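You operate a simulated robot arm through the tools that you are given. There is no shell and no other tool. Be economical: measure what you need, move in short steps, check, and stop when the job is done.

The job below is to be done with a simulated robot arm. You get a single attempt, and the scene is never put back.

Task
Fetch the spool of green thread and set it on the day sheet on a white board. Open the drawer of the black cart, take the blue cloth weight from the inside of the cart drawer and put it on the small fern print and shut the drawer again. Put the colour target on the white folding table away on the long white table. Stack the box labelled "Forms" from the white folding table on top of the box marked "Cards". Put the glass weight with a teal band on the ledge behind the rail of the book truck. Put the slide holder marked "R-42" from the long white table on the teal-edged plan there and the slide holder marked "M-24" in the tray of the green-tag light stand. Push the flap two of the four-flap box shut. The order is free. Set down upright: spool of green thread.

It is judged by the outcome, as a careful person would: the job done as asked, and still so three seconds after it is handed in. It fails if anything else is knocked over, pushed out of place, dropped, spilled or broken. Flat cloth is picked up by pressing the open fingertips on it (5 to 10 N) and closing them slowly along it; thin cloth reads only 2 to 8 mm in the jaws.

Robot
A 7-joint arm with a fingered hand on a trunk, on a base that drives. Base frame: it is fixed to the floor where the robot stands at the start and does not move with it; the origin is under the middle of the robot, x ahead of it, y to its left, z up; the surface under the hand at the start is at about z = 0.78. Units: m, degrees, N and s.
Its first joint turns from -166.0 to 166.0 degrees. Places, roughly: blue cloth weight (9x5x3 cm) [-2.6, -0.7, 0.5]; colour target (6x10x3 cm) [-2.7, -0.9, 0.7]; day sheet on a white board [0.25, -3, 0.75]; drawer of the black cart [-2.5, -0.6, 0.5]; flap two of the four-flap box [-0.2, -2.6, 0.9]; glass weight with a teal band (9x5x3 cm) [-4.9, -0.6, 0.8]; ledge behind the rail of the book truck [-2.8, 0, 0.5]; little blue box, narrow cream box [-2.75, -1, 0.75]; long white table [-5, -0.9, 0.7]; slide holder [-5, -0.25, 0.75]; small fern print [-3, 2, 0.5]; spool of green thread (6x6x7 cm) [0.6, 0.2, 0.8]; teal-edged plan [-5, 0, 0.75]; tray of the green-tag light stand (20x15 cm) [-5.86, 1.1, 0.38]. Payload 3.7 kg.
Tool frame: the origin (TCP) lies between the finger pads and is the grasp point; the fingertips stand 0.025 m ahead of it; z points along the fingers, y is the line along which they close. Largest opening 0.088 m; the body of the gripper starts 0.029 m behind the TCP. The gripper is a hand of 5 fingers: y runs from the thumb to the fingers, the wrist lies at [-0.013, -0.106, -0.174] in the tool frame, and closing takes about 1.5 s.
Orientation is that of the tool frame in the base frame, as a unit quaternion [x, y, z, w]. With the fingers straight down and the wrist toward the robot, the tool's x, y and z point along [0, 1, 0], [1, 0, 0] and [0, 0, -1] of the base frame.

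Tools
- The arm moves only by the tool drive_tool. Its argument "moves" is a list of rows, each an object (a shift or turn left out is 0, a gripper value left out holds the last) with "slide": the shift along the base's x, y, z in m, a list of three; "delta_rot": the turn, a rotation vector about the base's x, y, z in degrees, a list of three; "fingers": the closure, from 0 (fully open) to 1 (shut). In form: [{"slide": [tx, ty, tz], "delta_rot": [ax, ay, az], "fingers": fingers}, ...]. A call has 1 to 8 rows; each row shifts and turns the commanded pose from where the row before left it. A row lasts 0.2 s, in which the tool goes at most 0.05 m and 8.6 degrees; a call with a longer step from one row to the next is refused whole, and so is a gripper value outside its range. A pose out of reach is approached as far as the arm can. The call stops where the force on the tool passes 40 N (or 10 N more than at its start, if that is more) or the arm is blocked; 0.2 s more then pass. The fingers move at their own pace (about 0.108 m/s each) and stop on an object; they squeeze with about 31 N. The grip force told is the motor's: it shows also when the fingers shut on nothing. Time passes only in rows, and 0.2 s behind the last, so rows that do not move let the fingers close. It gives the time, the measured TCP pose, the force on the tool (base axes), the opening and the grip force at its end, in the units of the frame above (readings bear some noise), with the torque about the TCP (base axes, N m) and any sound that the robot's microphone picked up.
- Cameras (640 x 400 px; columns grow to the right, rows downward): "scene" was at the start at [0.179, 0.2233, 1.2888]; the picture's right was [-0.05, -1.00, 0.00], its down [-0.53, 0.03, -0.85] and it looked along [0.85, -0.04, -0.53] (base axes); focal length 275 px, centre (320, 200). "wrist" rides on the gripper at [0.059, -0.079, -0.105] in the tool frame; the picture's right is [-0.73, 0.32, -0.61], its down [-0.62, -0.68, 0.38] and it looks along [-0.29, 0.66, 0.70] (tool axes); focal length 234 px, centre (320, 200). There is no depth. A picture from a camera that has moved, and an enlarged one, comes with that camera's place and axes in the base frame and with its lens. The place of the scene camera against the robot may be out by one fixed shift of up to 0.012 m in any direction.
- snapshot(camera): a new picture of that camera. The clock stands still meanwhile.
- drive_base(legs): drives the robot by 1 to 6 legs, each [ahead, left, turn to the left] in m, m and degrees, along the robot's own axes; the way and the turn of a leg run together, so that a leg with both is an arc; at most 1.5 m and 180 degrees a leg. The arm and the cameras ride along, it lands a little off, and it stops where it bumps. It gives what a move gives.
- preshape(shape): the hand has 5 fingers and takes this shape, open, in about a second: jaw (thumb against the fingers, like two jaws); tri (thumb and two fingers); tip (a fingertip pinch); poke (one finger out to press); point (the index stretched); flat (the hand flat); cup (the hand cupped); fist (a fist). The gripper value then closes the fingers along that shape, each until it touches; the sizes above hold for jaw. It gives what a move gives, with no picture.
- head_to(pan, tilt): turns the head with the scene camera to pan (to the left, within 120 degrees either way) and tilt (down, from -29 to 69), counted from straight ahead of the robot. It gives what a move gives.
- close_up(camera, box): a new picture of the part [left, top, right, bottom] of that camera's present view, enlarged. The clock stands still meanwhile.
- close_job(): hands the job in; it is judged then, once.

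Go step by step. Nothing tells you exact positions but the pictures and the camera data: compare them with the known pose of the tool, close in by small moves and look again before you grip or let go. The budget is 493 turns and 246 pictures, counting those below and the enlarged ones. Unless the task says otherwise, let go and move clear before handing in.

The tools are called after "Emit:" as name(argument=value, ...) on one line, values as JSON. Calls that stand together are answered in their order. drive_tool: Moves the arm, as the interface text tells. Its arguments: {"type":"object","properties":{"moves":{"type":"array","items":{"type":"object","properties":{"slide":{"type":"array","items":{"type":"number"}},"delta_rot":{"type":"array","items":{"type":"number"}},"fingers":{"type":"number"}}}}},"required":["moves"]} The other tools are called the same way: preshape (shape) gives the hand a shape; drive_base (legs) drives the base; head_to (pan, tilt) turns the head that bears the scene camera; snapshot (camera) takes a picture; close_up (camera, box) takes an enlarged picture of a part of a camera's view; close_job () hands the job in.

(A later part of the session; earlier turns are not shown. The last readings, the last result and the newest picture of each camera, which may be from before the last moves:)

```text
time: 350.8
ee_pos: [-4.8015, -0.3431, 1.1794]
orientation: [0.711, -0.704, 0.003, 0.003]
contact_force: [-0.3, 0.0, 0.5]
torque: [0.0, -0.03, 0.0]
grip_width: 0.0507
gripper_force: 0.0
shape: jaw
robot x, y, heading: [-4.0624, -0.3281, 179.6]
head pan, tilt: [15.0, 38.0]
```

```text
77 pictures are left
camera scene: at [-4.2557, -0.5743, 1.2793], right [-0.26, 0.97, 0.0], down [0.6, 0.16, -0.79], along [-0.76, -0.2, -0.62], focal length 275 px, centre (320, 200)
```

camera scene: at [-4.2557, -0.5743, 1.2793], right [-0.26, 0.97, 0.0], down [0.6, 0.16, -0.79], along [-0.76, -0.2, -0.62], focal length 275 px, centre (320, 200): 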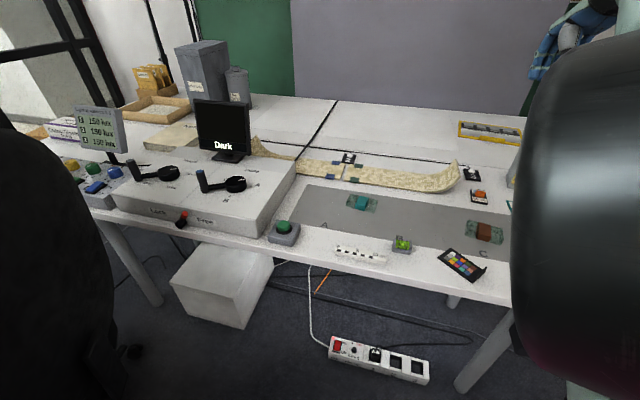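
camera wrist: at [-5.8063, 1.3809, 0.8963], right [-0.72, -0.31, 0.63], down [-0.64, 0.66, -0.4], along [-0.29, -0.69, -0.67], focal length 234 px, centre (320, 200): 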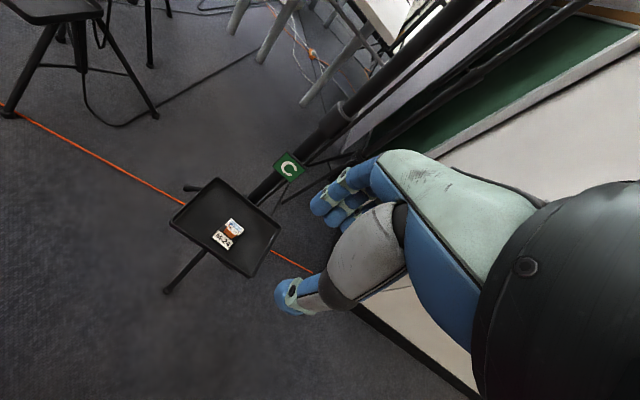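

Emit:
drive_tool(moves=[{"slide": [-0.02, -0.04, -0.015]}, {"slide": [-0.02, -0.04, -0.02]}, {"slide": [-0.02, -0.04, -0.02]}, {"slide": [-0.02, -0.04, -0.02]}, {"slide": [-0.02, -0.04, -0.02]}, {"slide": [-0.015, -0.04, -0.02]}, {"slide": [0, -0.03, -0.03]}, {}])

Emit:
snapshot(camera="wrist")

```text
time: 352.6
ee_pos: [-4.9148, -0.6151, 1.0353]
orientation: [0.71, -0.704, 0.003, 0.003]
contact_force: [0.1, 0.0, -0.7]
torque: [0.05, -0.04, 0.02]
grip_width: 0.0507
gripper_force: 0.0
shape: jaw
robot x, y, heading: [-4.0626, -0.3334, 179.9]
head pan, tilt: [15.0, 38.0]
```

```text
76 pictures are left
camera wrist: at [-4.8373, -0.6719, 1.14], right [-0.33, 0.73, 0.6], down [0.68, 0.63, -0.39], along [-0.66, 0.28, -0.7], focal length 234 px, centre (320, 200)
```

wrist: 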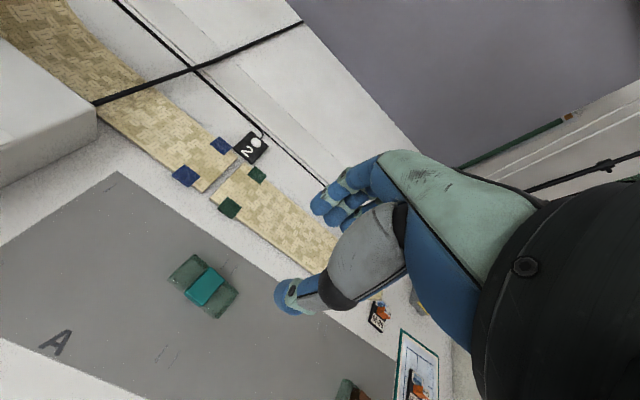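

Weight centre ≈(-4.918,-0.623), long side along y. Opening fully, turning 7°, and descending.

Emit:
drive_tool(moves=[{"slide": [-0.003, -0.01, -0.04], "delta_rot": [0, 0, -7], "fingers": 0}, {"slide": [-0.002, -0.004, -0.045]}, {"slide": [0, 0, -0.045]}, {"slide": [0, 0, -0.045]}, {"slide": [0, 0, -0.03]}, {}])

Emit:
snapshot(camera="wrist")

```text
time: 354.0
ee_pos: [-4.9211, -0.6265, 0.8289]
orientation: [-0.666, 0.746, -0.002, -0.004]
contact_force: [0.7, -0.7, -0.5]
torque: [-0.01, -0.03, 0.01]
grip_width: 0.0879
gripper_force: 0.1
shape: jaw
robot x, y, heading: [-4.0617, -0.3275, 179.7]
head pan, tilt: [15.0, 38.0]
```

```text
75 pictures are left
camera wrist: at [-4.8495, -0.6929, 0.9342], right [-0.24, 0.76, 0.6], down [0.75, 0.54, -0.39], along [-0.62, 0.36, -0.7], focal length 234 px, centre (320, 200)
```

wrist: 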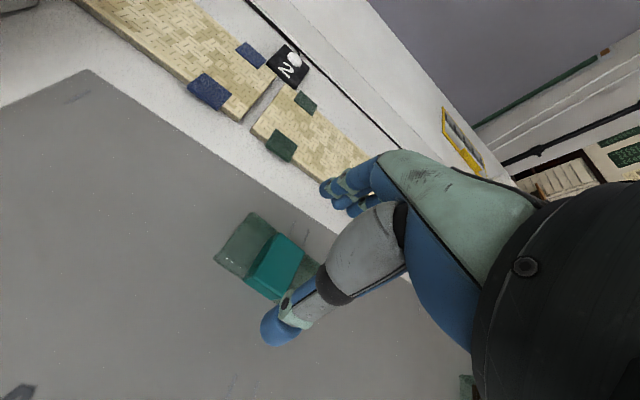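

Emit:
drive_tool(moves=[{"slide": [0, -0.004, -0.03]}, {"slide": [0, 0, -0.015]}, {"slide": [0, 0, -0.008]}, {}, {"fingers": 0.3}, {"fingers": 0.6}, {"fingers": 1}, {}])

Emit:
drive_tool(moves=[{}, {}, {"slide": [0, 0, 0.02]}, {"slide": [0, 0, 0.04]}, {"slide": [0, 0, 0.045]}, {}])

Emit:
snapshot(camera="wrist")

```text
time: 355.8
ee_pos: [-4.9231, -0.6303, 0.7748]
orientation: [-0.665, 0.747, -0.002, -0.004]
contact_force: [0.1, 0.4, 0.1]
torque: [-0.02, -0.02, 0.01]
grip_width: 0.0393
gripper_force: 30.7
shape: jaw
robot x, y, heading: [-4.0593, -0.3301, 179.9]
head pan, tilt: [15.0, 38.0]
```

```text
time: 357.2
ee_pos: [-4.9203, -0.6293, 0.8822]
orientation: [-0.667, 0.745, -0.002, -0.004]
contact_force: [-0.9, -0.4, -1.5]
torque: [-0.04, 0.02, 0.01]
grip_width: 0.0389
gripper_force: 31.2
shape: jaw
robot x, y, heading: [-4.063, -0.3306, 180.0]
head pan, tilt: [15.0, 38.0]
```

```text
74 pictures are left
camera wrist: at [-4.8497, -0.6956, 0.9875], right [-0.24, 0.76, 0.6], down [0.75, 0.54, -0.39], along [-0.62, 0.36, -0.7], focal length 234 px, centre (320, 200)
```

wrist: 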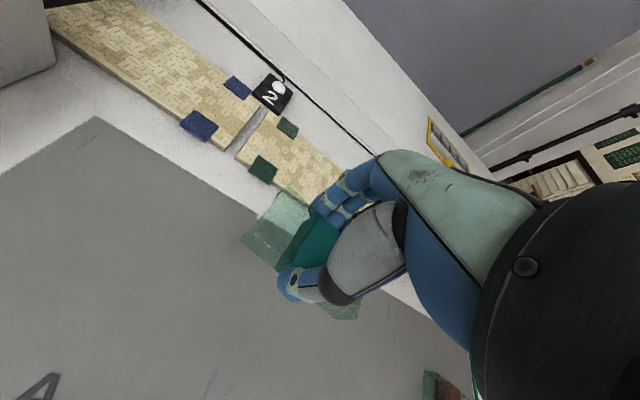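

Glass weight held. I'll raise, retract moderately, and drive back toward the book truck's north side.

Emit:
drive_tool(moves=[{"slide": [0.02, 0.02, 0.04]}, {"slide": [0.03, 0.025, 0.03]}, {"slide": [0.03, 0.025, 0.03]}, {"slide": [0.03, 0.025, 0.03]}, {"slide": [0.03, 0.025, 0.03]}, {"slide": [0.03, 0.025, 0.03]}, {"slide": [0.03, 0.025, 0.03]}, {"slide": [0.02, 0.02, 0.04]}])

Emit:
drive_base(legs=[[0, -1.2, 0]])

Emit:
head_to(pan=110, tilt=25)

Emit:
snapshot(camera="scene")

```text
time: 359.0
ee_pos: [-4.704, -0.4443, 1.1392]
orientation: [-0.665, 0.747, -0.001, -0.003]
contact_force: [-0.3, -0.1, -2.8]
torque: [-0.02, -0.02, -0.02]
grip_width: 0.039
gripper_force: 31.5
shape: jaw
robot x, y, heading: [-4.059, -0.3296, 179.9]
head pan, tilt: [15.0, 38.0]
```

```text
time: 365.1
ee_pos: [-4.7134, 0.7268, 1.139]
orientation: [-0.677, 0.736, -0.002, -0.004]
contact_force: [0.2, -0.2, -2.1]
torque: [-0.05, 0.0, 0.02]
grip_width: 0.0394
gripper_force: 31.1
shape: jaw
robot x, y, heading: [-4.0748, 0.8601, -178.4]
head pan, tilt: [15.0, 38.0]
```

```text
time: 366.8
ee_pos: [-4.714, 0.7284, 1.1387]
orientation: [-0.678, 0.735, -0.003, -0.003]
contact_force: [0.9, 0.0, -2.0]
torque: [-0.03, 0.03, -0.01]
grip_width: 0.0392
gripper_force: 31.1
shape: jaw
robot x, y, heading: [-4.0773, 0.8633, -178.4]
head pan, tilt: [110.0, 25.0]
```

```text
73 pictures are left
camera scene: at [-4.1454, 0.5506, 1.2996], right [-0.93, -0.37, 0.0], down [-0.15, 0.39, -0.91], along [0.33, -0.84, -0.42], focal length 275 px, centre (320, 200)
```

scene: 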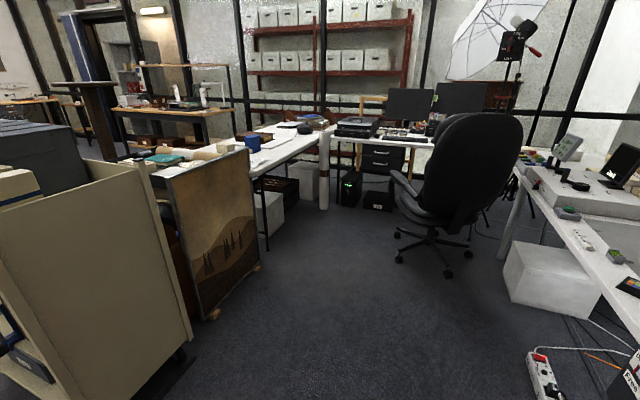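

The truck spans about x -3.13…-2.55, y -0.17…0.3. I'll turn the hand sideways so it can tuck in, turn the base to face -y here, then slide along the truck.

Emit:
drive_tool(moves=[{"delta_rot": [0, 0, 8.5]}, {"delta_rot": [0, 0, 8.5]}, {"delta_rot": [0, 0, 8.5]}, {"delta_rot": [0, 0, 8.5]}, {"delta_rot": [0, 0, 8.5]}, {"delta_rot": [0, 0, 8.5]}, {"delta_rot": [0, 0, 8.5]}, {"delta_rot": [0, 0, 8.5]}])

Emit:
drive_tool(moves=[{"delta_rot": [0, 0, 8.5], "slide": [0.03, 0.02, 0.03]}, {"delta_rot": [0, 0, 8.5], "slide": [0.03, 0.02, 0.03]}, {"delta_rot": [0, 0, 5], "slide": [0.03, 0.02, 0.03]}, {"slide": [0.03, 0.02, 0.03]}, {}])

Emit:
drive_base(legs=[[0, 0, 88.4]])

```text
time: 368.6
ee_pos: [-4.7143, 0.7274, 1.1388]
orientation: [0.973, -0.229, 0.005, 0.002]
contact_force: [0.2, 0.3, -2.1]
torque: [-0.06, -0.04, -0.02]
grip_width: 0.039
gripper_force: 30.9
shape: jaw
robot x, y, heading: [-4.0742, 0.8616, -178.1]
head pan, tilt: [110.0, 25.0]
```

```text
time: 369.8
ee_pos: [-4.5927, 0.8065, 1.2599]
orientation: [0.999, -0.041, 0.005, 0.001]
contact_force: [-0.3, 0.1, -1.2]
torque: [0.0, -0.04, 0.02]
grip_width: 0.0387
gripper_force: 30.9
shape: jaw
robot x, y, heading: [-4.0723, 0.8608, -178.7]
head pan, tilt: [110.0, 25.0]
```

```text
time: 374.0
ee_pos: [-4.0125, 0.3425, 1.2592]
orientation: [0.731, 0.682, 0.004, -0.002]
contact_force: [-1.2, -0.6, -1.9]
torque: [-0.03, 0.01, -0.01]
grip_width: 0.039
gripper_force: 30.7
shape: jaw
robot x, y, heading: [-4.0752, 0.8623, -87.7]
head pan, tilt: [110.0, 25.0]
```

Emit:
drive_base(legs=[[-0.03, 0.4, -2.3]])

Emit:
head_to(pan=35, tilt=30)

Emit:
snapshot(camera="scene")

```text
time: 376.5
ee_pos: [-3.6395, 0.3774, 1.259]
orientation: [0.747, 0.665, 0.003, -0.002]
contact_force: [0.0, -0.8, -1.9]
torque: [0.03, 0.04, -0.05]
grip_width: 0.0391
gripper_force: 31.5
shape: jaw
robot x, y, heading: [-3.6787, 0.8959, -90.3]
head pan, tilt: [110.0, 25.0]
```

```text
time: 378.0
ee_pos: [-3.6397, 0.3779, 1.2605]
orientation: [0.747, 0.665, 0.004, -0.002]
contact_force: [0.1, -0.1, -1.8]
torque: [0.01, -0.05, 0.0]
grip_width: 0.039
gripper_force: 30.4
shape: jaw
robot x, y, heading: [-3.6762, 0.8992, -90.3]
head pan, tilt: [35.0, 30.0]
```

```text
72 pictures are left
camera scene: at [-3.4114, 0.7242, 1.2917], right [-0.82, -0.57, 0.0], down [-0.28, 0.41, -0.87], along [0.49, -0.71, -0.5], focal length 275 px, centre (320, 200)
```

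scene: 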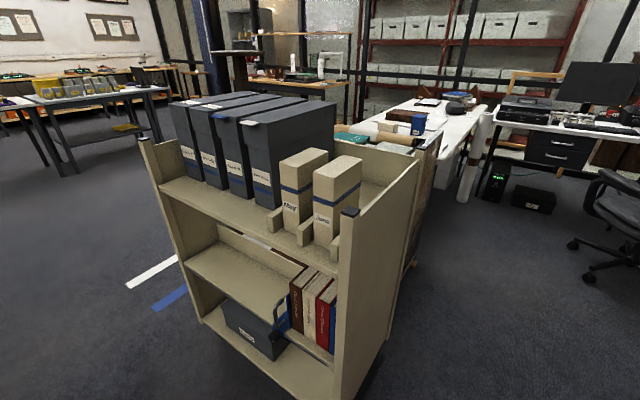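

Emit:
close_up(camera="scene", box=[130, 180, 370, 400])

```text
1.82 times, centred on (250, 290) of scene
camera zoom: at [-3.4114, 0.7242, 1.2917], right [-0.82, -0.57, 0.0], down [-0.28, 0.41, -0.87], along [0.49, -0.71, -0.5], focal length 500 px, centre (447, 36)
```

zoom: 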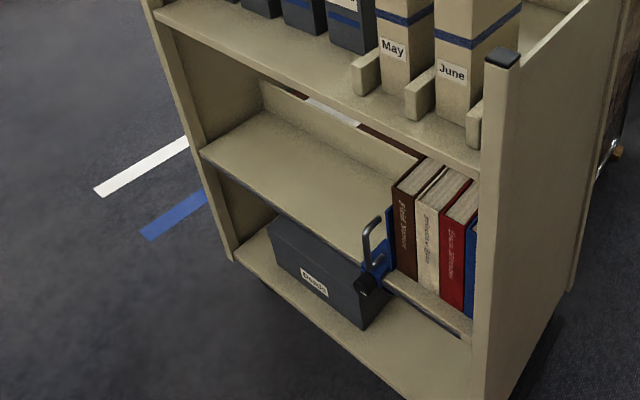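

The middle shelf (z≈0.5) has a low divider rail with a ledge behind it at y≈0. I need a better look inside, so I'll slide east past the truck and view it from the north-east.

Emit:
drive_base(legs=[[0, 0.9, 0], [0, 0.85, 0]])

Emit:
head_to(pan=-55, tilt=30)

Emit:
snapshot(camera="scene")

```text
time: 386.8
ee_pos: [-1.8875, 0.381, 1.2604]
orientation: [0.741, 0.672, 0.004, -0.002]
contact_force: [-0.1, 0.0, -2.2]
torque: [0.01, 0.03, 0.0]
grip_width: 0.0392
gripper_force: 31.2
shape: jaw
robot x, y, heading: [-1.9376, 0.8994, -89.2]
head pan, tilt: [35.0, 30.0]
```

```text
time: 388.4
ee_pos: [-1.8858, 0.3813, 1.2598]
orientation: [0.74, 0.672, 0.004, -0.002]
contact_force: [-0.8, -0.3, -2.5]
torque: [0.05, 0.02, 0.04]
grip_width: 0.039
gripper_force: 31.0
shape: jaw
robot x, y, heading: [-1.9395, 0.9005, -89.0]
head pan, tilt: [-55.0, 30.0]
```

```text
70 pictures are left
camera scene: at [-1.7917, 0.7535, 1.2917], right [-0.58, 0.81, 0.0], down [0.41, 0.29, -0.87], along [-0.7, -0.51, -0.5], focal length 275 px, centre (320, 200)
```

scene: 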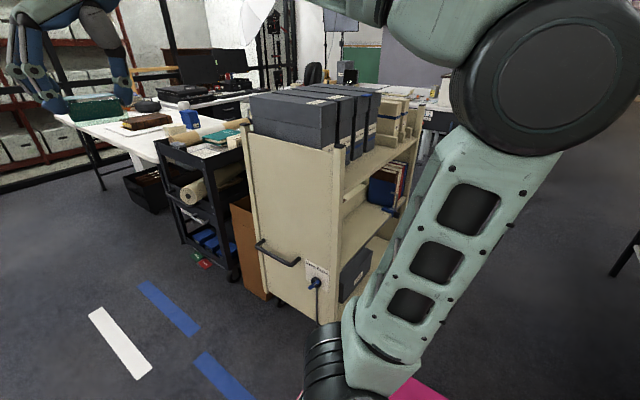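

Emit:
drive_base(legs=[[0, 0.4, 0], [0, 0, -91], [0, 1.45, 0]])

Emit:
head_to(pan=-12, tilt=32)

Emit:
snapshot(camera="scene")

```text
time: 401.6
ee_pos: [-1.99, -0.6185, 1.2602]
orientation: [1.0, -0.028, 0.004, 0.001]
contact_force: [-0.1, -0.4, -2.1]
torque: [0.0, -0.04, 0.01]
grip_width: 0.0389
gripper_force: 31.0
shape: jaw
robot x, y, heading: [-1.4748, -0.5495, -176.9]
head pan, tilt: [-55.0, 30.0]
```

```text
time: 402.7
ee_pos: [-1.9904, -0.6201, 1.2598]
orientation: [1.0, -0.028, 0.005, 0.001]
contact_force: [0.5, 0.5, -2.1]
torque: [0.03, -0.02, 0.03]
grip_width: 0.0387
gripper_force: 30.3
shape: jaw
robot x, y, heading: [-1.4737, -0.5528, -177.1]
head pan, tilt: [-12.0, 32.0]
```

```text
69 pictures are left
camera scene: at [-1.6606, -0.7643, 1.2885], right [0.16, 0.99, 0.0], down [0.52, -0.08, -0.85], along [-0.84, 0.13, -0.53], focal length 275 px, centre (320, 200)
```

scene: 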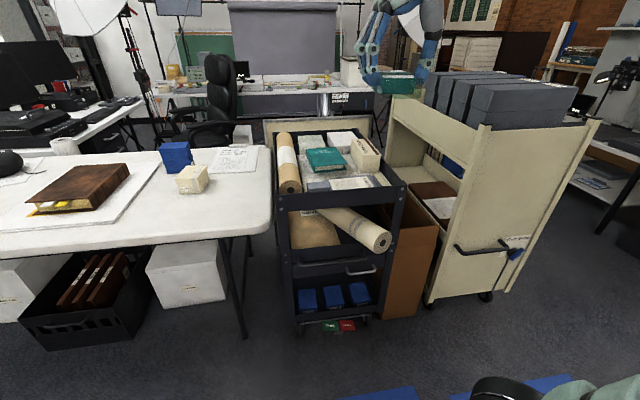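

Emit:
close_up(camera="scene", box=[370, 80, 490, 280])

```text
2.00 times, centred on (430, 180) of scene
camera zoom: at [-1.6606, -0.7643, 1.2885], right [0.16, 0.99, 0.0], down [0.52, -0.08, -0.85], along [-0.84, 0.13, -0.53], focal length 550 px, centre (100, 240)
```

zoom: 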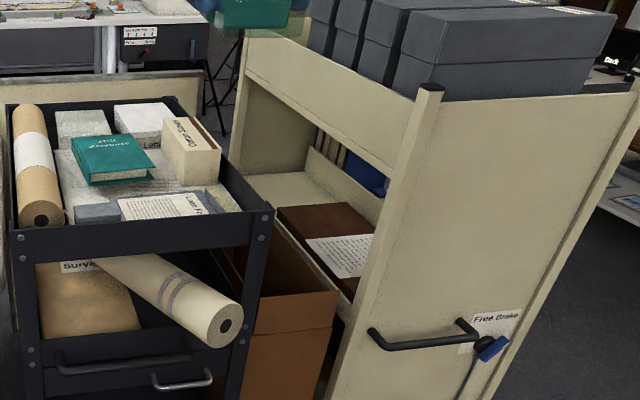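

The ledge is the south half of the middle shelf; its free part is x≈-3.1…-2.92. Reaching it from the north needs a near-horizontal hand, so I'll first set the weight on the folding table and regrip it with the hand pitched forward.

Emit:
drive_base(legs=[[0.12, 0.08, -2.9]])

Emit:
drive_tool(moves=[{"slide": [-0.04, -0.02, -0.01]}, {"slide": [-0.04, -0.02, -0.01]}, {"slide": [-0.04, -0.025, -0.01]}, {"slide": [-0.04, -0.025, -0.01]}, {"slide": [-0.04, -0.025, -0.01]}, {"slide": [-0.04, -0.025, -0.01]}, {"slide": [-0.04, -0.025, -0.01]}, {"slide": [-0.04, -0.025, -0.01]}])

```text
time: 404.1
ee_pos: [-2.111, -0.6765, 1.2605]
orientation: [0.998, -0.055, 0.005, 0.001]
contact_force: [-0.1, -1.2, -2.4]
torque: [0.02, 0.02, -0.02]
grip_width: 0.0391
gripper_force: 31.4
shape: jaw
robot x, y, heading: [-1.593, -0.6391, -180.0]
head pan, tilt: [-12.0, 32.0]
```

```text
time: 405.9
ee_pos: [-2.4305, -0.8633, 1.1805]
orientation: [0.998, -0.055, 0.004, 0.001]
contact_force: [0.9, -0.7, -1.4]
torque: [0.03, 0.02, 0.0]
grip_width: 0.0387
gripper_force: 31.3
shape: jaw
robot x, y, heading: [-1.5907, -0.6377, -179.9]
head pan, tilt: [-12.0, 32.0]
```

Emit:
drive_tool(moves=[{"slide": [-0.015, -0.035, -0.03], "delta_rot": [0, 0, 6.3]}, {"slide": [-0.015, -0.035, -0.03]}, {"slide": [0, -0.035, -0.035]}, {"slide": [0, 0, -0.045]}, {"slide": [0, 0, -0.045]}, {"slide": [0, 0, -0.045]}, {"slide": [0, 0, -0.045]}, {"slide": [0, 0, -0.045]}])

Emit:
head_to(pan=20, tilt=32)

Emit:
snapshot(camera="scene")

```text
time: 407.7
ee_pos: [-2.4581, -0.974, 0.8602]
orientation: [1.0, 0.001, 0.004, 0.001]
contact_force: [0.7, -0.8, -1.6]
torque: [0.02, 0.0, -0.04]
grip_width: 0.0386
gripper_force: 30.5
shape: jaw
robot x, y, heading: [-1.5902, -0.6366, -179.5]
head pan, tilt: [-12.0, 32.0]
```

```text
time: 408.6
ee_pos: [-2.4592, -0.9733, 0.8612]
orientation: [1.0, 0.001, 0.004, 0.001]
contact_force: [0.6, 0.3, -3.0]
torque: [0.0, 0.0, 0.02]
grip_width: 0.0387
gripper_force: 31.0
shape: jaw
robot x, y, heading: [-1.5924, -0.6368, -179.8]
head pan, tilt: [20.0, 32.0]
```

```text
67 pictures are left
camera scene: at [-1.7871, -0.888, 1.2885], right [-0.34, 0.94, 0.0], down [0.5, 0.18, -0.85], along [-0.8, -0.29, -0.53], focal length 275 px, centre (320, 200)
```

scene: 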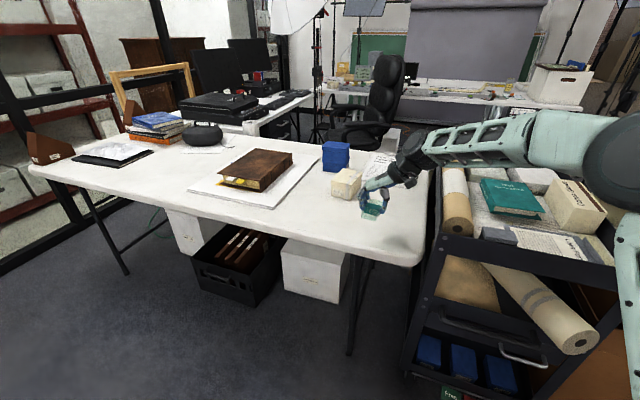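

Emit:
drive_tool(moves=[{"slide": [0, 0, -0.04]}, {"slide": [0, 0, -0.03]}, {"slide": [0, 0, -0.01]}, {"slide": [0, 0, -0.004]}, {"slide": [0, 0, -0.003]}, {}])

Emit:
drive_tool(moves=[{"fingers": 0.6}, {"fingers": 0.3}, {"fingers": 0}, {}, {}, {}])

```text
time: 410.0
ee_pos: [-2.4601, -0.9716, 0.7744]
orientation: [1.0, 0.001, 0.004, 0.001]
contact_force: [-0.3, 1.5, 10.3]
torque: [-0.01, 0.07, 0.01]
grip_width: 0.0393
gripper_force: 30.8
shape: jaw
robot x, y, heading: [-1.5927, -0.6348, -180.1]
head pan, tilt: [20.0, 32.0]
```

```text
time: 411.4
ee_pos: [-2.4621, -0.9724, 0.7728]
orientation: [1.0, 0.002, 0.004, 0.001]
contact_force: [-0.2, -0.1, -0.3]
torque: [0.03, 0.01, 0.01]
grip_width: 0.0875
gripper_force: 0.1
shape: jaw
robot x, y, heading: [-1.5867, -0.6394, -180.0]
head pan, tilt: [20.0, 32.0]
```

Weight set down. Now pitching the open hand 65° forward around it.

Emit:
drive_tool(moves=[{"delta_rot": [0, 8.1, 0]}, {"delta_rot": [0, 8.1, 0]}, {"delta_rot": [0, 8.1, 0]}, {"delta_rot": [0, 8.1, 0]}, {"delta_rot": [0, 8.1, 0]}, {"delta_rot": [0, 8.1, 0]}, {"delta_rot": [0, 8.1, 0]}, {"delta_rot": [0, 8.1, 0]}])

Emit:
close_up(camera="scene", box=[310, 120, 470, 270])

```text
time: 413.2
ee_pos: [-2.4627, -0.9709, 0.7734]
orientation: [0.846, 0.001, -0.533, 0.0]
contact_force: [-0.9, -0.5, 0.0]
torque: [0.03, -0.01, 0.03]
grip_width: 0.0878
gripper_force: 0.0
shape: jaw
robot x, y, heading: [-1.5916, -0.6361, -180.0]
head pan, tilt: [20.0, 32.0]
```

```text
2.67 times, centred on (390, 195) of scene
camera zoom: at [-1.7872, -0.8878, 1.2885], right [-0.34, 0.94, 0.0], down [0.5, 0.18, -0.85], along [-0.8, -0.29, -0.53], focal length 733 px, centre (133, 213)
```

zoom: 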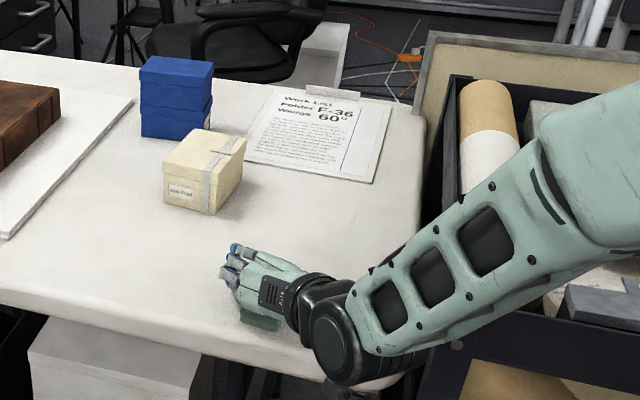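

The hand reaches this pose, but its forearm comes in from the side, which won't fit in the truck. Better: wrist-toward-robot grip with a ~30° forward pitch. I'll un-pitch, regrip, yaw, and set the weight down crosswise.

Emit:
drive_tool(moves=[{"delta_rot": [0, -8.1, 0]}, {"delta_rot": [0, -8.1, 0]}, {"delta_rot": [0, -8.1, 0]}, {"delta_rot": [0, -8.1, 0]}, {"delta_rot": [0, -8.1, 0]}, {"delta_rot": [0, -8.1, 0]}, {"delta_rot": [0, -8.1, 0]}, {"delta_rot": [0, -8.1, 0]}])

Emit:
drive_tool(moves=[{"fingers": 0.5}, {"fingers": 1}, {}, {}, {}, {"slide": [0, 0, 0.02]}, {"slide": [0, 0, 0.04]}, {"slide": [0, 0, 0.04]}])

Emit:
drive_tool(moves=[{"delta_rot": [0, 0, -8.5]}, {"delta_rot": [0, 0, -8.5]}, {"delta_rot": [0, 0, -8.5]}, {"delta_rot": [0, 0, -8.5]}, {"delta_rot": [0, 0, -8.5]}, {"delta_rot": [0, 0, -8.5]}, {"delta_rot": [0, 0, -8.5]}, {"delta_rot": [0, 0, -8.5]}])

Emit:
drive_tool(moves=[{"delta_rot": [0, 0, -8.5]}, {"delta_rot": [0, 0, -8.5]}, {"delta_rot": [0, 0, -5]}, {"slide": [0, 0, -0.04]}, {"slide": [0, 0, -0.04]}, {"slide": [0, 0, -0.012]}, {"slide": [0, 0, -0.005]}, {}])

```text
time: 415.0
ee_pos: [-2.4618, -0.9711, 0.7732]
orientation: [1.0, 0.001, 0.006, 0.001]
contact_force: [-0.8, 0.2, -0.5]
torque: [-0.03, 0.0, -0.01]
grip_width: 0.0875
gripper_force: 0.1
shape: jaw
robot x, y, heading: [-1.5908, -0.6353, -179.6]
head pan, tilt: [20.0, 32.0]
```

```text
time: 416.8
ee_pos: [-2.4596, -0.9698, 0.8714]
orientation: [1.0, -0.001, 0.005, 0.0]
contact_force: [0.0, 1.2, -2.0]
torque: [-0.03, -0.07, -0.01]
grip_width: 0.0392
gripper_force: 31.0
shape: jaw
robot x, y, heading: [-1.5907, -0.6332, -179.9]
head pan, tilt: [20.0, 32.0]
```

```text
time: 418.6
ee_pos: [-2.4621, -0.9712, 0.8715]
orientation: [0.829, -0.559, 0.003, 0.003]
contact_force: [0.0, 0.3, -1.7]
torque: [0.0, 0.03, 0.0]
grip_width: 0.0391
gripper_force: 30.9
shape: jaw
robot x, y, heading: [-1.5913, -0.6324, -180.2]
head pan, tilt: [20.0, 32.0]
```

```text
time: 420.4
ee_pos: [-2.4636, -0.9718, 0.7767]
orientation: [0.708, -0.706, 0.003, 0.004]
contact_force: [1.3, -0.5, -2.4]
torque: [-0.03, -0.01, 0.0]
grip_width: 0.0393
gripper_force: 30.8
shape: jaw
robot x, y, heading: [-1.5908, -0.6349, -179.9]
head pan, tilt: [20.0, 32.0]
```

I'll keep this grip and use a small pitch. First I'll test the long low reach in open space to see how the forearm lies, so lift and drive to the free aisle.

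Emit:
drive_tool(moves=[{"slide": [0.01, 0, 0.045]}, {"slide": [0.02, 0.01, 0.045]}, {"slide": [0.02, 0.02, 0.04]}, {"slide": [0.03, 0.02, 0.035]}, {"slide": [0.03, 0.02, 0.035]}, {"slide": [0.03, 0.02, 0.035]}, {"slide": [0.03, 0.02, 0.035]}, {"slide": [0.02, 0.02, 0.035]}])

Emit:
drive_base(legs=[[0.05, -1.45, 0]])

Emit:
drive_tool(moves=[{"slide": [-0.02, 0, -0.045]}, {"slide": [-0.02, 0, -0.045]}, {"slide": [-0.02, 0, -0.045]}, {"slide": [-0.02, 0, -0.045]}, {"slide": [-0.02, 0, -0.045]}, {"slide": [-0.03, 0, -0.04]}, {"slide": [-0.03, 0, -0.04]}, {"slide": [-0.03, 0, -0.04]}])

```text
refused: row 2 steps farther than a row can; nothing moved
```

```text
time: 422.4
ee_pos: [-2.464, -0.8358, 0.7773]
orientation: [0.715, -0.699, 0.004, 0.009]
contact_force: [-0.8, -4.5, -1.8]
torque: [0.23, -0.06, 0.11]
grip_width: 0.0392
gripper_force: 31.6
shape: jaw
robot x, y, heading: [-1.5997, -0.4904, -180.2]
head pan, tilt: [20.0, 32.0]
stopped in leg 1: the robot was blocked; the commanded pose is now the measured one
```

```text
time: 422.8
ee_pos: [-2.4823, -0.8385, 0.7661]
orientation: [0.715, -0.699, 0.004, 0.023]
contact_force: [5.1, -0.3, 22.0]
torque: [0.02, -0.45, 0.04]
grip_width: 0.0403
gripper_force: 31.4
shape: jaw
robot x, y, heading: [-1.5956, -0.4887, -180.0]
head pan, tilt: [20.0, 32.0]
stopped in row 1: the force on the tool passed its limit at 116 N (the readings are from after the stop); the commanded pose is now the measured one
```

A lift was refused for step size while the base move ran, so the hand slid along the table until it met the cart. Let me look at the state.

Emit:
snapshot(camera="scene")

```text
65 pictures are left
camera scene: at [-1.7914, -0.7399, 1.2887], right [-0.34, 0.94, 0.0], down [0.5, 0.18, -0.85], along [-0.8, -0.29, -0.53], focal length 275 px, centre (320, 200)
```

scene: 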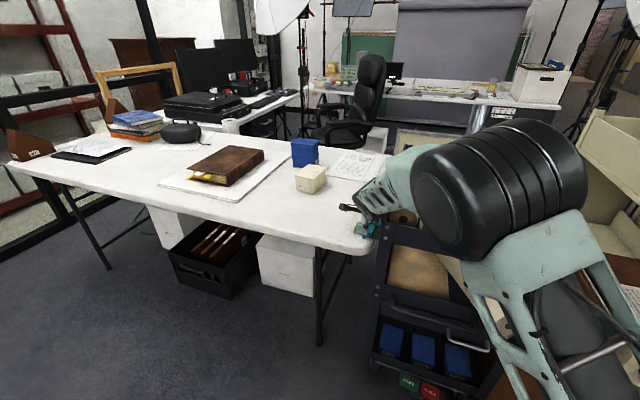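

Emit:
drive_tool(moves=[{"slide": [0, 0, 0.02]}, {"slide": [0, -0.01, 0.04]}, {"slide": [0, -0.01, 0.045]}, {"slide": [0.01, 0, 0.045]}, {"slide": [0.02, 0, 0.04]}, {"slide": [0.02, 0, 0.04]}, {"slide": [0.02, 0, 0.04]}, {"slide": [0.02, 0, 0.04]}])

Emit:
snapshot(camera="scene")

```text
time: 424.6
ee_pos: [-2.3944, -0.8566, 1.0715]
orientation: [0.715, -0.699, 0.005, 0.018]
contact_force: [0.4, -0.2, -2.1]
torque: [-0.03, 0.0, 0.02]
grip_width: 0.0392
gripper_force: 31.4
shape: jaw
robot x, y, heading: [-1.5949, -0.4877, -179.8]
head pan, tilt: [20.0, 32.0]
```

```text
64 pictures are left
camera scene: at [-1.7927, -0.7404, 1.2884], right [-0.34, 0.94, 0.0], down [0.5, 0.18, -0.85], along [-0.8, -0.29, -0.53], focal length 275 px, centre (320, 200)
```

scene: 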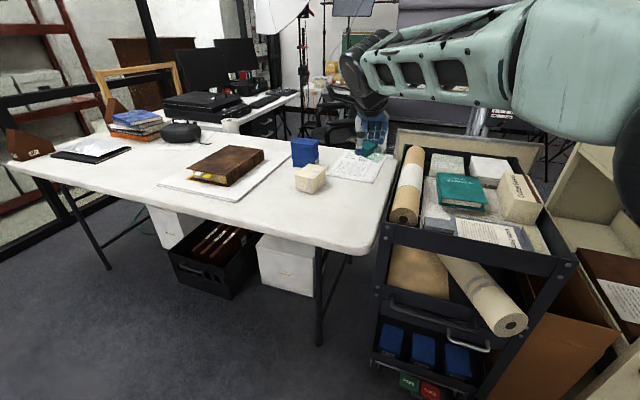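

Everything still in place. I'll finish raising and retract, then drive.

Emit:
drive_tool(moves=[{"slide": [0.03, 0.02, 0.025]}, {"slide": [0.03, 0.02, 0.025]}, {"slide": [0.03, 0.02, 0.025]}, {"slide": [0.03, 0.02, 0.02]}, {}])

```text
time: 425.8
ee_pos: [-2.2699, -0.78, 1.1663]
orientation: [0.714, -0.7, 0.004, 0.02]
contact_force: [0.5, 1.1, -2.3]
torque: [-0.03, 0.02, -0.01]
grip_width: 0.0387
gripper_force: 30.9
shape: jaw
robot x, y, heading: [-1.6003, -0.4847, -180.1]
head pan, tilt: [20.0, 32.0]
```

Emit:
drive_base(legs=[[0.1, -1.35, 0]])

```text
time: 432.5
ee_pos: [-2.3828, 0.5154, 1.1666]
orientation: [0.729, -0.684, 0.004, 0.02]
contact_force: [0.1, -0.6, -2.1]
torque: [-0.02, -0.01, -0.02]
grip_width: 0.039
gripper_force: 30.9
shape: jaw
robot x, y, heading: [-1.7245, 0.8392, -177.7]
head pan, tilt: [20.0, 32.0]
```

Emit:
drive_tool(moves=[{"slide": [0, 0.04, -0.02]}, {"slide": [0, 0.04, -0.02]}, {"slide": [0, 0.04, -0.02]}, {"slide": [0, 0.04, -0.02]}, {"slide": [-0.01, 0.04, -0.025]}, {"slide": [-0.015, 0.04, -0.025]}, {"slide": [-0.02, 0.03, -0.03]}, {"slide": [-0.02, 0.01, -0.04]}])

Emit:
drive_tool(moves=[{"slide": [-0.02, 0, -0.04]}, {"slide": [-0.02, 0, -0.04]}, {"slide": [-0.02, 0, -0.04]}, {"slide": [-0.02, 0, -0.04]}, {"slide": [-0.02, 0, -0.04]}, {"slide": [-0.02, 0, -0.04]}, {"slide": [-0.02, 0, -0.04]}, {"slide": [-0.02, 0, -0.04]}])

Emit:
drive_tool(moves=[{"slide": [-0.03, 0, -0.03], "delta_rot": [0, 5, 0]}, {"slide": [-0.03, 0, -0.03], "delta_rot": [0, 5, 0]}, {"slide": [-0.03, 0, -0.02], "delta_rot": [0, 5, 0]}, {"slide": [-0.03, 0, 0]}, {"slide": [-0.03, 0, 0]}, {"slide": [-0.03, 0, 0]}, {}])

Emit:
head_to(pan=-20, tilt=35)

Emit:
snapshot(camera="scene")

```text
time: 434.3
ee_pos: [-2.4488, 0.7951, 0.9686]
orientation: [0.729, -0.684, 0.004, 0.019]
contact_force: [-0.6, -0.9, -3.1]
torque: [-0.01, -0.02, 0.01]
grip_width: 0.039
gripper_force: 30.9
shape: jaw
robot x, y, heading: [-1.7223, 0.8363, -177.8]
head pan, tilt: [20.0, 32.0]
```

```text
time: 436.1
ee_pos: [-2.6062, 0.7947, 0.6444]
orientation: [0.729, -0.684, 0.004, 0.019]
contact_force: [0.9, -0.3, -1.8]
torque: [0.0, -0.02, 0.03]
grip_width: 0.0387
gripper_force: 31.2
shape: jaw
robot x, y, heading: [-1.725, 0.8324, -177.6]
head pan, tilt: [20.0, 32.0]
```

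```text
time: 437.7
ee_pos: [-2.786, 0.796, 0.5652]
orientation: [0.724, -0.675, -0.09, 0.108]
contact_force: [-0.3, 0.2, -2.9]
torque: [-0.02, 0.0, 0.03]
grip_width: 0.0387
gripper_force: 31.1
shape: jaw
robot x, y, heading: [-1.7233, 0.838, -177.8]
head pan, tilt: [20.0, 32.0]
```

```text
time: 438.8
ee_pos: [-2.7841, 0.7958, 0.565]
orientation: [0.723, -0.676, -0.09, 0.108]
contact_force: [-1.1, -0.1, -1.9]
torque: [-0.02, -0.01, -0.01]
grip_width: 0.0388
gripper_force: 31.1
shape: jaw
robot x, y, heading: [-1.72, 0.8365, -177.6]
head pan, tilt: [-20.0, 35.0]
```

```text
63 pictures are left
camera scene: at [-1.9086, 0.6364, 1.2839], right [0.3, 0.95, 0.0], down [0.55, -0.17, -0.82], along [-0.78, 0.25, -0.57], focal length 275 px, centre (320, 200)
```

scene: 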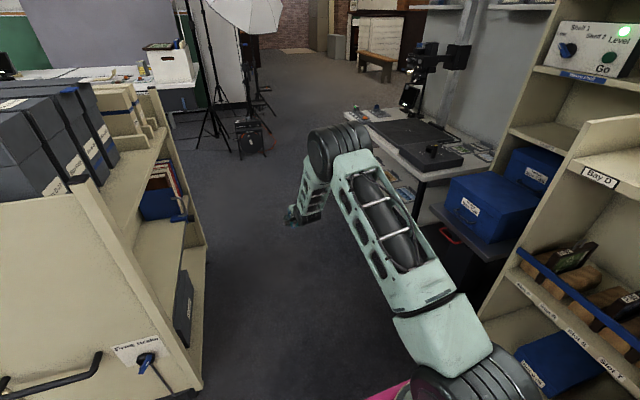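

The long reach works, but here the elbow rides up; inside the truck the arm must be nearly straight with a pitched hand. That needs a regrip, so I'll park the weight on the folding table for now and do the drawer first.

Emit:
drive_tool(moves=[{"slide": [0.03, 0, 0.02], "delta_rot": [0, -5, 0]}, {"slide": [0.03, 0, 0.02], "delta_rot": [0, -5, 0]}, {"slide": [0.03, 0, 0.03], "delta_rot": [0, -5, 0]}, {"slide": [0.03, 0, 0.035]}, {"slide": [0.03, 0, 0.035]}, {"slide": [0.03, 0, 0.035]}, {"slide": [0.03, 0, 0.035]}, {"slide": [0.02, 0, 0.04]}])

Emit:
drive_tool(moves=[{"slide": [0.02, 0, 0.04]}, {"slide": [0.02, 0, 0.04]}, {"slide": [0.02, 0, 0.04]}, {"slide": [0.02, 0, 0.04]}, {"slide": [0.02, 0, 0.04]}, {"slide": [0.02, -0.01, 0.04]}, {"slide": [0.02, -0.01, 0.04]}, {"slide": [0.02, -0.01, 0.04]}])

```text
time: 440.6
ee_pos: [-2.5562, 0.7967, 0.8124]
orientation: [0.729, -0.684, 0.004, 0.018]
contact_force: [0.2, -0.1, -3.0]
torque: [-0.02, 0.01, -0.02]
grip_width: 0.0386
gripper_force: 31.2
shape: jaw
robot x, y, heading: [-1.7252, 0.8374, -177.6]
head pan, tilt: [-20.0, 35.0]
```

```text
time: 442.4
ee_pos: [-2.3995, 0.7674, 1.1403]
orientation: [0.729, -0.684, 0.004, 0.019]
contact_force: [-0.6, 0.3, -2.5]
torque: [0.0, -0.03, -0.01]
grip_width: 0.0388
gripper_force: 31.2
shape: jaw
robot x, y, heading: [-1.7202, 0.8353, -177.4]
head pan, tilt: [-20.0, 35.0]
```

Emit:
drive_tool(moves=[{"delta_rot": [0, 0, 8.5]}, {"delta_rot": [0, 0, 8.5]}, {"delta_rot": [0, 0, 8.5]}, {"delta_rot": [0, 0, 8.5]}, {"delta_rot": [0, 0, 8.5]}, {"delta_rot": [0, 0, 8.5]}, {"delta_rot": [0, 0, 8.5]}, {"delta_rot": [0, 0, 8.5]}])

Emit:
drive_tool(moves=[{"delta_rot": [0, 0, 8.5], "slide": [0.04, 0, 0.01]}, {"delta_rot": [0, 0, 8.5], "slide": [0.04, 0, 0.01]}, {"slide": [0.04, 0, 0.01]}, {}])

Emit:
drive_base(legs=[[0.12, 0, -2.4], [0, 1.45, 0]])

```text
time: 444.1
ee_pos: [-2.3985, 0.7646, 1.1373]
orientation: [0.987, -0.159, 0.014, 0.013]
contact_force: [-0.7, -0.5, -2.7]
torque: [-0.02, -0.04, -0.01]
grip_width: 0.0385
gripper_force: 31.7
shape: jaw
robot x, y, heading: [-1.7202, 0.8371, -177.7]
head pan, tilt: [-20.0, 35.0]
```

```text
time: 445.1
ee_pos: [-2.278, 0.7639, 1.1697]
orientation: [1.0, -0.011, 0.017, 0.012]
contact_force: [0.2, 0.1, -2.5]
torque: [-0.01, -0.04, 0.03]
grip_width: 0.0386
gripper_force: 31.2
shape: jaw
robot x, y, heading: [-1.7281, 0.8374, -177.7]
head pan, tilt: [-20.0, 35.0]
```

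```text
time: 453.1
ee_pos: [-2.3754, -0.6685, 1.1692]
orientation: [1.0, -0.017, 0.017, 0.012]
contact_force: [0.3, -0.4, -1.8]
torque: [0.01, -0.01, 0.01]
grip_width: 0.0385
gripper_force: 31.0
shape: jaw
robot x, y, heading: [-1.8165, -0.5987, -178.2]
head pan, tilt: [-20.0, 35.0]
```

Emit:
drive_tool(moves=[{"slide": [-0.015, -0.045, 0]}, {"slide": [-0.015, -0.045, 0]}, {"slide": [-0.015, -0.045, 0]}, {"slide": [-0.02, -0.045, 0]}, {"slide": [-0.02, -0.045, 0]}, {"slide": [-0.02, -0.045, 0]}, {"slide": [-0.015, -0.04, -0.02]}, {"slide": [0, -0.01, -0.045]}])

Emit:
drive_tool(moves=[{"slide": [0, 0, -0.045]}, {"slide": [0, 0, -0.045]}, {"slide": [0, 0, -0.045]}, {"slide": [0, 0, -0.045]}, {"slide": [0, 0, -0.045]}, {"slide": [0, 0, -0.045]}, {"slide": [0, 0, -0.03]}, {}])

Emit:
head_to(pan=10, tilt=42)

Emit:
snapshot(camera="scene")

```text
time: 454.9
ee_pos: [-2.4916, -0.9885, 1.104]
orientation: [1.0, -0.016, 0.016, 0.012]
contact_force: [0.1, 0.3, -2.0]
torque: [-0.01, 0.01, -0.03]
grip_width: 0.0388
gripper_force: 30.9
shape: jaw
robot x, y, heading: [-1.8166, -0.5995, -178.2]
head pan, tilt: [-20.0, 35.0]
```

```text
time: 456.7
ee_pos: [-2.4977, -0.9868, 0.8027]
orientation: [1.0, -0.016, 0.016, 0.012]
contact_force: [0.5, 0.7, -2.4]
torque: [-0.03, -0.02, 0.02]
grip_width: 0.0385
gripper_force: 31.2
shape: jaw
robot x, y, heading: [-1.8179, -0.6015, -178.5]
head pan, tilt: [-20.0, 35.0]
```

```text
time: 457.7
ee_pos: [-2.4967, -0.9868, 0.8023]
orientation: [1.0, -0.017, 0.016, 0.012]
contact_force: [-0.3, -0.3, -1.6]
torque: [0.01, -0.02, -0.01]
grip_width: 0.0385
gripper_force: 31.1
shape: jaw
robot x, y, heading: [-1.8206, -0.5989, -178.3]
head pan, tilt: [10.0, 42.0]
```

```text
62 pictures are left
camera scene: at [-2.0039, -0.8437, 1.2734], right [-0.2, 0.98, 0.0], down [0.66, 0.14, -0.74], along [-0.73, -0.15, -0.67], focal length 275 px, centre (320, 200)
```

scene: 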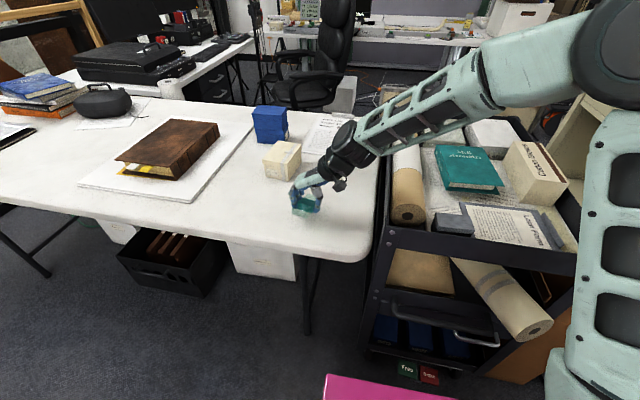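

Emit:
drive_tool(moves=[{"slide": [0, 0, -0.015]}, {"slide": [0, 0, -0.008]}, {"slide": [0, 0, -0.004]}, {"slide": [0, 0, -0.003]}, {}])

Emit:
drive_tool(moves=[{"fingers": 0.7}, {"fingers": 0.4}, {"fingers": 0}, {}, {}, {"slide": [0, 0, 0.03]}, {"slide": [0, 0, 0.045]}, {"slide": [0, 0, 0.045]}])

Emit:
drive_tool(moves=[{"slide": [0.02, 0.02, 0.04]}, {"slide": [0.02, 0.02, 0.04]}, {"slide": [0.02, 0.03, 0.03]}, {"slide": [0.02, 0.03, 0.03]}, {"slide": [0.02, 0.03, 0.03]}, {"slide": [0.02, 0.03, 0.03]}, {"slide": [0.02, 0.03, 0.02]}])

```text
time: 458.9
ee_pos: [-2.4954, -0.9859, 0.7724]
orientation: [1.0, -0.016, 0.017, 0.012]
contact_force: [0.1, -0.3, 1.9]
torque: [-0.08, 0.15, 0.05]
grip_width: 0.0387
gripper_force: 30.6
shape: jaw
robot x, y, heading: [-1.8155, -0.6021, -178.1]
head pan, tilt: [10.0, 42.0]
```

```text
time: 460.7
ee_pos: [-2.4971, -0.9869, 0.8941]
orientation: [1.0, -0.017, 0.016, 0.012]
contact_force: [-0.6, -0.3, -0.2]
torque: [0.02, -0.03, 0.0]
grip_width: 0.0879
gripper_force: 0.1
shape: jaw
robot x, y, heading: [-1.8195, -0.601, -177.9]
head pan, tilt: [10.0, 42.0]
```

```text
time: 462.3
ee_pos: [-2.3521, -0.7951, 1.1116]
orientation: [1.0, -0.016, 0.016, 0.011]
contact_force: [0.4, 0.2, -0.1]
torque: [-0.01, 0.02, 0.01]
grip_width: 0.088
gripper_force: 0.0
shape: jaw
robot x, y, heading: [-1.8212, -0.6, -178.2]
head pan, tilt: [10.0, 42.0]
```

Weight parked. Now the drawer: I'll back up and take a detailed look at its handle.

Emit:
drive_base(legs=[[-0.35, -0.05, -1.9]])

Emit:
head_to(pan=-2, tilt=42)

Emit:
close_up(camera="scene", box=[260, 80, 460, 260])

```text
time: 464.5
ee_pos: [-2.0138, -0.719, 1.1105]
orientation: [0.999, -0.037, 0.016, 0.011]
contact_force: [-1.1, -0.8, 0.4]
torque: [0.02, -0.02, -0.01]
grip_width: 0.0881
gripper_force: 0.0
shape: jaw
robot x, y, heading: [-1.4745, -0.5467, 179.6]
head pan, tilt: [10.0, 42.0]
```

```text
time: 465.3
ee_pos: [-2.0146, -0.719, 1.1112]
orientation: [0.999, -0.036, 0.016, 0.012]
contact_force: [-1.9, 0.5, 0.5]
torque: [0.0, 0.0, -0.01]
grip_width: 0.0878
gripper_force: 0.2
shape: jaw
robot x, y, heading: [-1.472, -0.5496, 179.5]
head pan, tilt: [-2.0, 42.0]
```

```text
2.22 times, centred on (360, 170) of scene
camera zoom: at [-1.669, -0.7648, 1.2734], right [0.04, 1.0, 0.0], down [0.67, -0.03, -0.74], along [-0.74, 0.03, -0.67], focal length 611 px, centre (231, 267)
```

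zoom: 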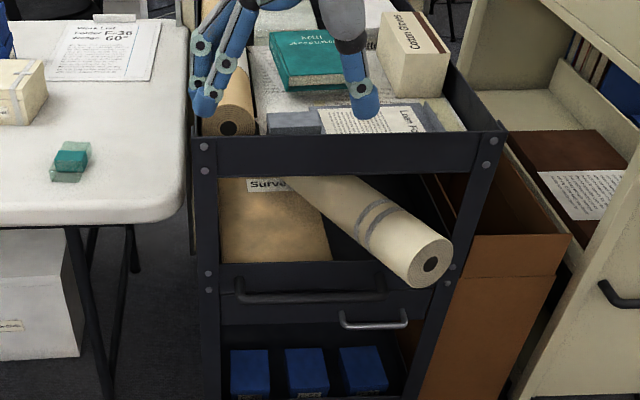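

The silver handle bar is at about (-2.40,-0.478,0.46), below the paper roll's end. I'll bring the hand wrist-toward-robot, pitched 45°, to hook it at y≈-0.465.

Emit:
drive_tool(moves=[{"slide": [-0.03, 0.03, 0]}, {"slide": [-0.03, 0.03, 0], "delta_rot": [0, 0, -8.5]}, {"slide": [-0.03, 0.03, 0], "delta_rot": [0, 0, -8.5]}, {"slide": [-0.03, 0.03, 0], "delta_rot": [0, 0, -8.5]}, {"slide": [-0.01, 0.03, 0], "delta_rot": [0, 0, -8.5]}, {"slide": [0, 0.03, 0], "delta_rot": [0, 0, -8.5]}, {"slide": [0, 0.03, 0], "delta_rot": [0, 0, -8.5]}, {"slide": [0, 0.03, 0], "delta_rot": [0, 0, -8.5]}])

Emit:
drive_tool(moves=[{"slide": [0, 0.01, -0.02], "delta_rot": [0, 0, -8.5]}, {"slide": [0, 0, -0.03], "delta_rot": [0, 0, -8.5]}, {"slide": [0, 0, -0.04], "delta_rot": [0, 0, -8.5]}, {"slide": [0, 0, -0.045], "fingers": 0.5}, {"slide": [0, 0, -0.045]}, {"slide": [0, 0, -0.045]}, {"slide": [0, 0, -0.045]}, {"slide": [0, 0, -0.045]}])

```text
time: 467.1
ee_pos: [-2.1477, -0.4787, 1.1124]
orientation: [0.849, -0.528, 0.008, 0.018]
contact_force: [0.2, -0.6, -0.1]
torque: [0.01, -0.03, 0.01]
grip_width: 0.0875
gripper_force: 0.0
shape: jaw
robot x, y, heading: [-1.4718, -0.5436, 179.7]
head pan, tilt: [-2.0, 42.0]
```

```text
time: 469.1
ee_pos: [-2.1207, -0.3331, 0.8107]
orientation: [-0.584, 0.811, 0.022, -0.026]
contact_force: [0.0, -0.5, 0.1]
torque: [0.01, -0.05, 0.02]
grip_width: 0.0443
gripper_force: 0.1
shape: jaw
robot x, y, heading: [-1.4771, -0.5485, 179.5]
head pan, tilt: [-2.0, 42.0]
stopped in row 8: the arm was blocked; the commanded pose is now the measured one
```

Near the inner limit again. I'll back the base up, then extend outward with the right orientation.

Emit:
drive_base(legs=[[-0.15, 0, 0]])

Emit:
drive_tool(moves=[{"slide": [-0.04, -0.02, 0.02]}, {"slide": [-0.04, -0.02, 0], "delta_rot": [0, 0, 6]}, {"slide": [-0.04, -0.02, 0], "delta_rot": [0, 0, 6]}, {"slide": [-0.04, -0.02, 0], "delta_rot": [0, 0, 6]}, {"slide": [-0.02, -0.02, 0]}, {}])

```text
time: 470.5
ee_pos: [-1.9674, -0.3361, 0.8127]
orientation: [-0.583, 0.812, 0.021, -0.026]
contact_force: [-0.6, 0.7, 0.3]
torque: [0.0, 0.02, -0.02]
grip_width: 0.0443
gripper_force: 0.2
shape: jaw
robot x, y, heading: [-1.3182, -0.5455, 179.7]
head pan, tilt: [-2.0, 42.0]
```

```text
time: 472.1
ee_pos: [-2.0962, -0.282, 0.833]
orientation: [-0.602, 0.798, 0.021, -0.026]
contact_force: [0.3, -0.4, -0.1]
torque: [0.06, -0.02, -0.01]
grip_width: 0.0443
gripper_force: 0.0
shape: jaw
out of reach, approached as far as the arm can: row 2
robot x, y, heading: [-1.3246, -0.548, 179.5]
head pan, tilt: [-2.0, 42.0]
stopped in row 6: the arm was blocked; the commanded pose is now the measured one
```

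Emit:
snapshot(camera="scene")

```text
60 pictures are left
camera scene: at [-1.5163, -0.766, 1.2733], right [0.04, 1.0, 0.0], down [0.67, -0.03, -0.74], along [-0.74, 0.03, -0.67], focal length 275 px, centre (320, 200)
```

scene: 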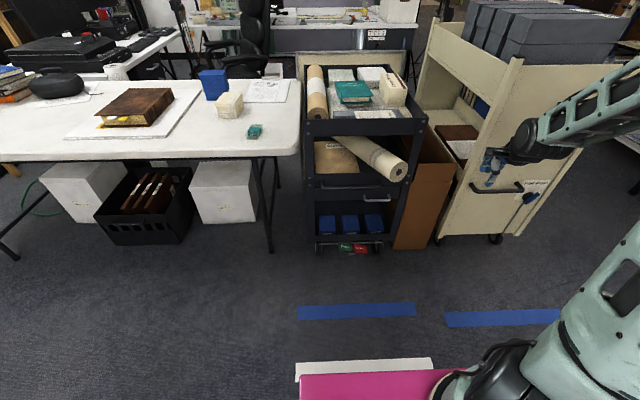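

Emit:
drive_tool(moves=[{"slide": [0, -0.01, 0.045]}, {"slide": [0, -0.02, 0.04]}, {"slide": [0, -0.03, 0.035]}, {"slide": [0, -0.03, 0.035]}, {"slide": [0, -0.045, 0.01]}, {"slide": [0, -0.045, 0.01]}, {"slide": [0, -0.045, 0.01]}, {"slide": [0, -0.045, 0.01]}])

Emit:
drive_tool(moves=[{"slide": [0, -0.02, 0], "delta_rot": [0, 0, 6]}, {"slide": [0, 0, 0], "delta_rot": [0, 0, 6]}, {"slide": [0, 0, 0], "delta_rot": [0, 0, 6]}, {}])

```text
time: 473.9
ee_pos: [-2.0977, -0.5523, 1.0313]
orientation: [-0.602, 0.798, 0.02, -0.026]
contact_force: [0.2, 0.2, 0.8]
torque: [0.0, 0.03, -0.02]
grip_width: 0.0445
gripper_force: 0.1
shape: jaw
robot x, y, heading: [-1.3215, -0.5498, 179.9]
head pan, tilt: [-2.0, 42.0]
```

```text
time: 474.9
ee_pos: [-2.098, -0.572, 1.0298]
orientation: [0.72, -0.693, -0.016, 0.029]
contact_force: [-0.1, -1.1, -0.9]
torque: [-0.02, 0.0, -0.02]
grip_width: 0.0441
gripper_force: 0.1
shape: jaw
robot x, y, heading: [-1.3249, -0.5478, 179.7]
head pan, tilt: [-2.0, 42.0]
```

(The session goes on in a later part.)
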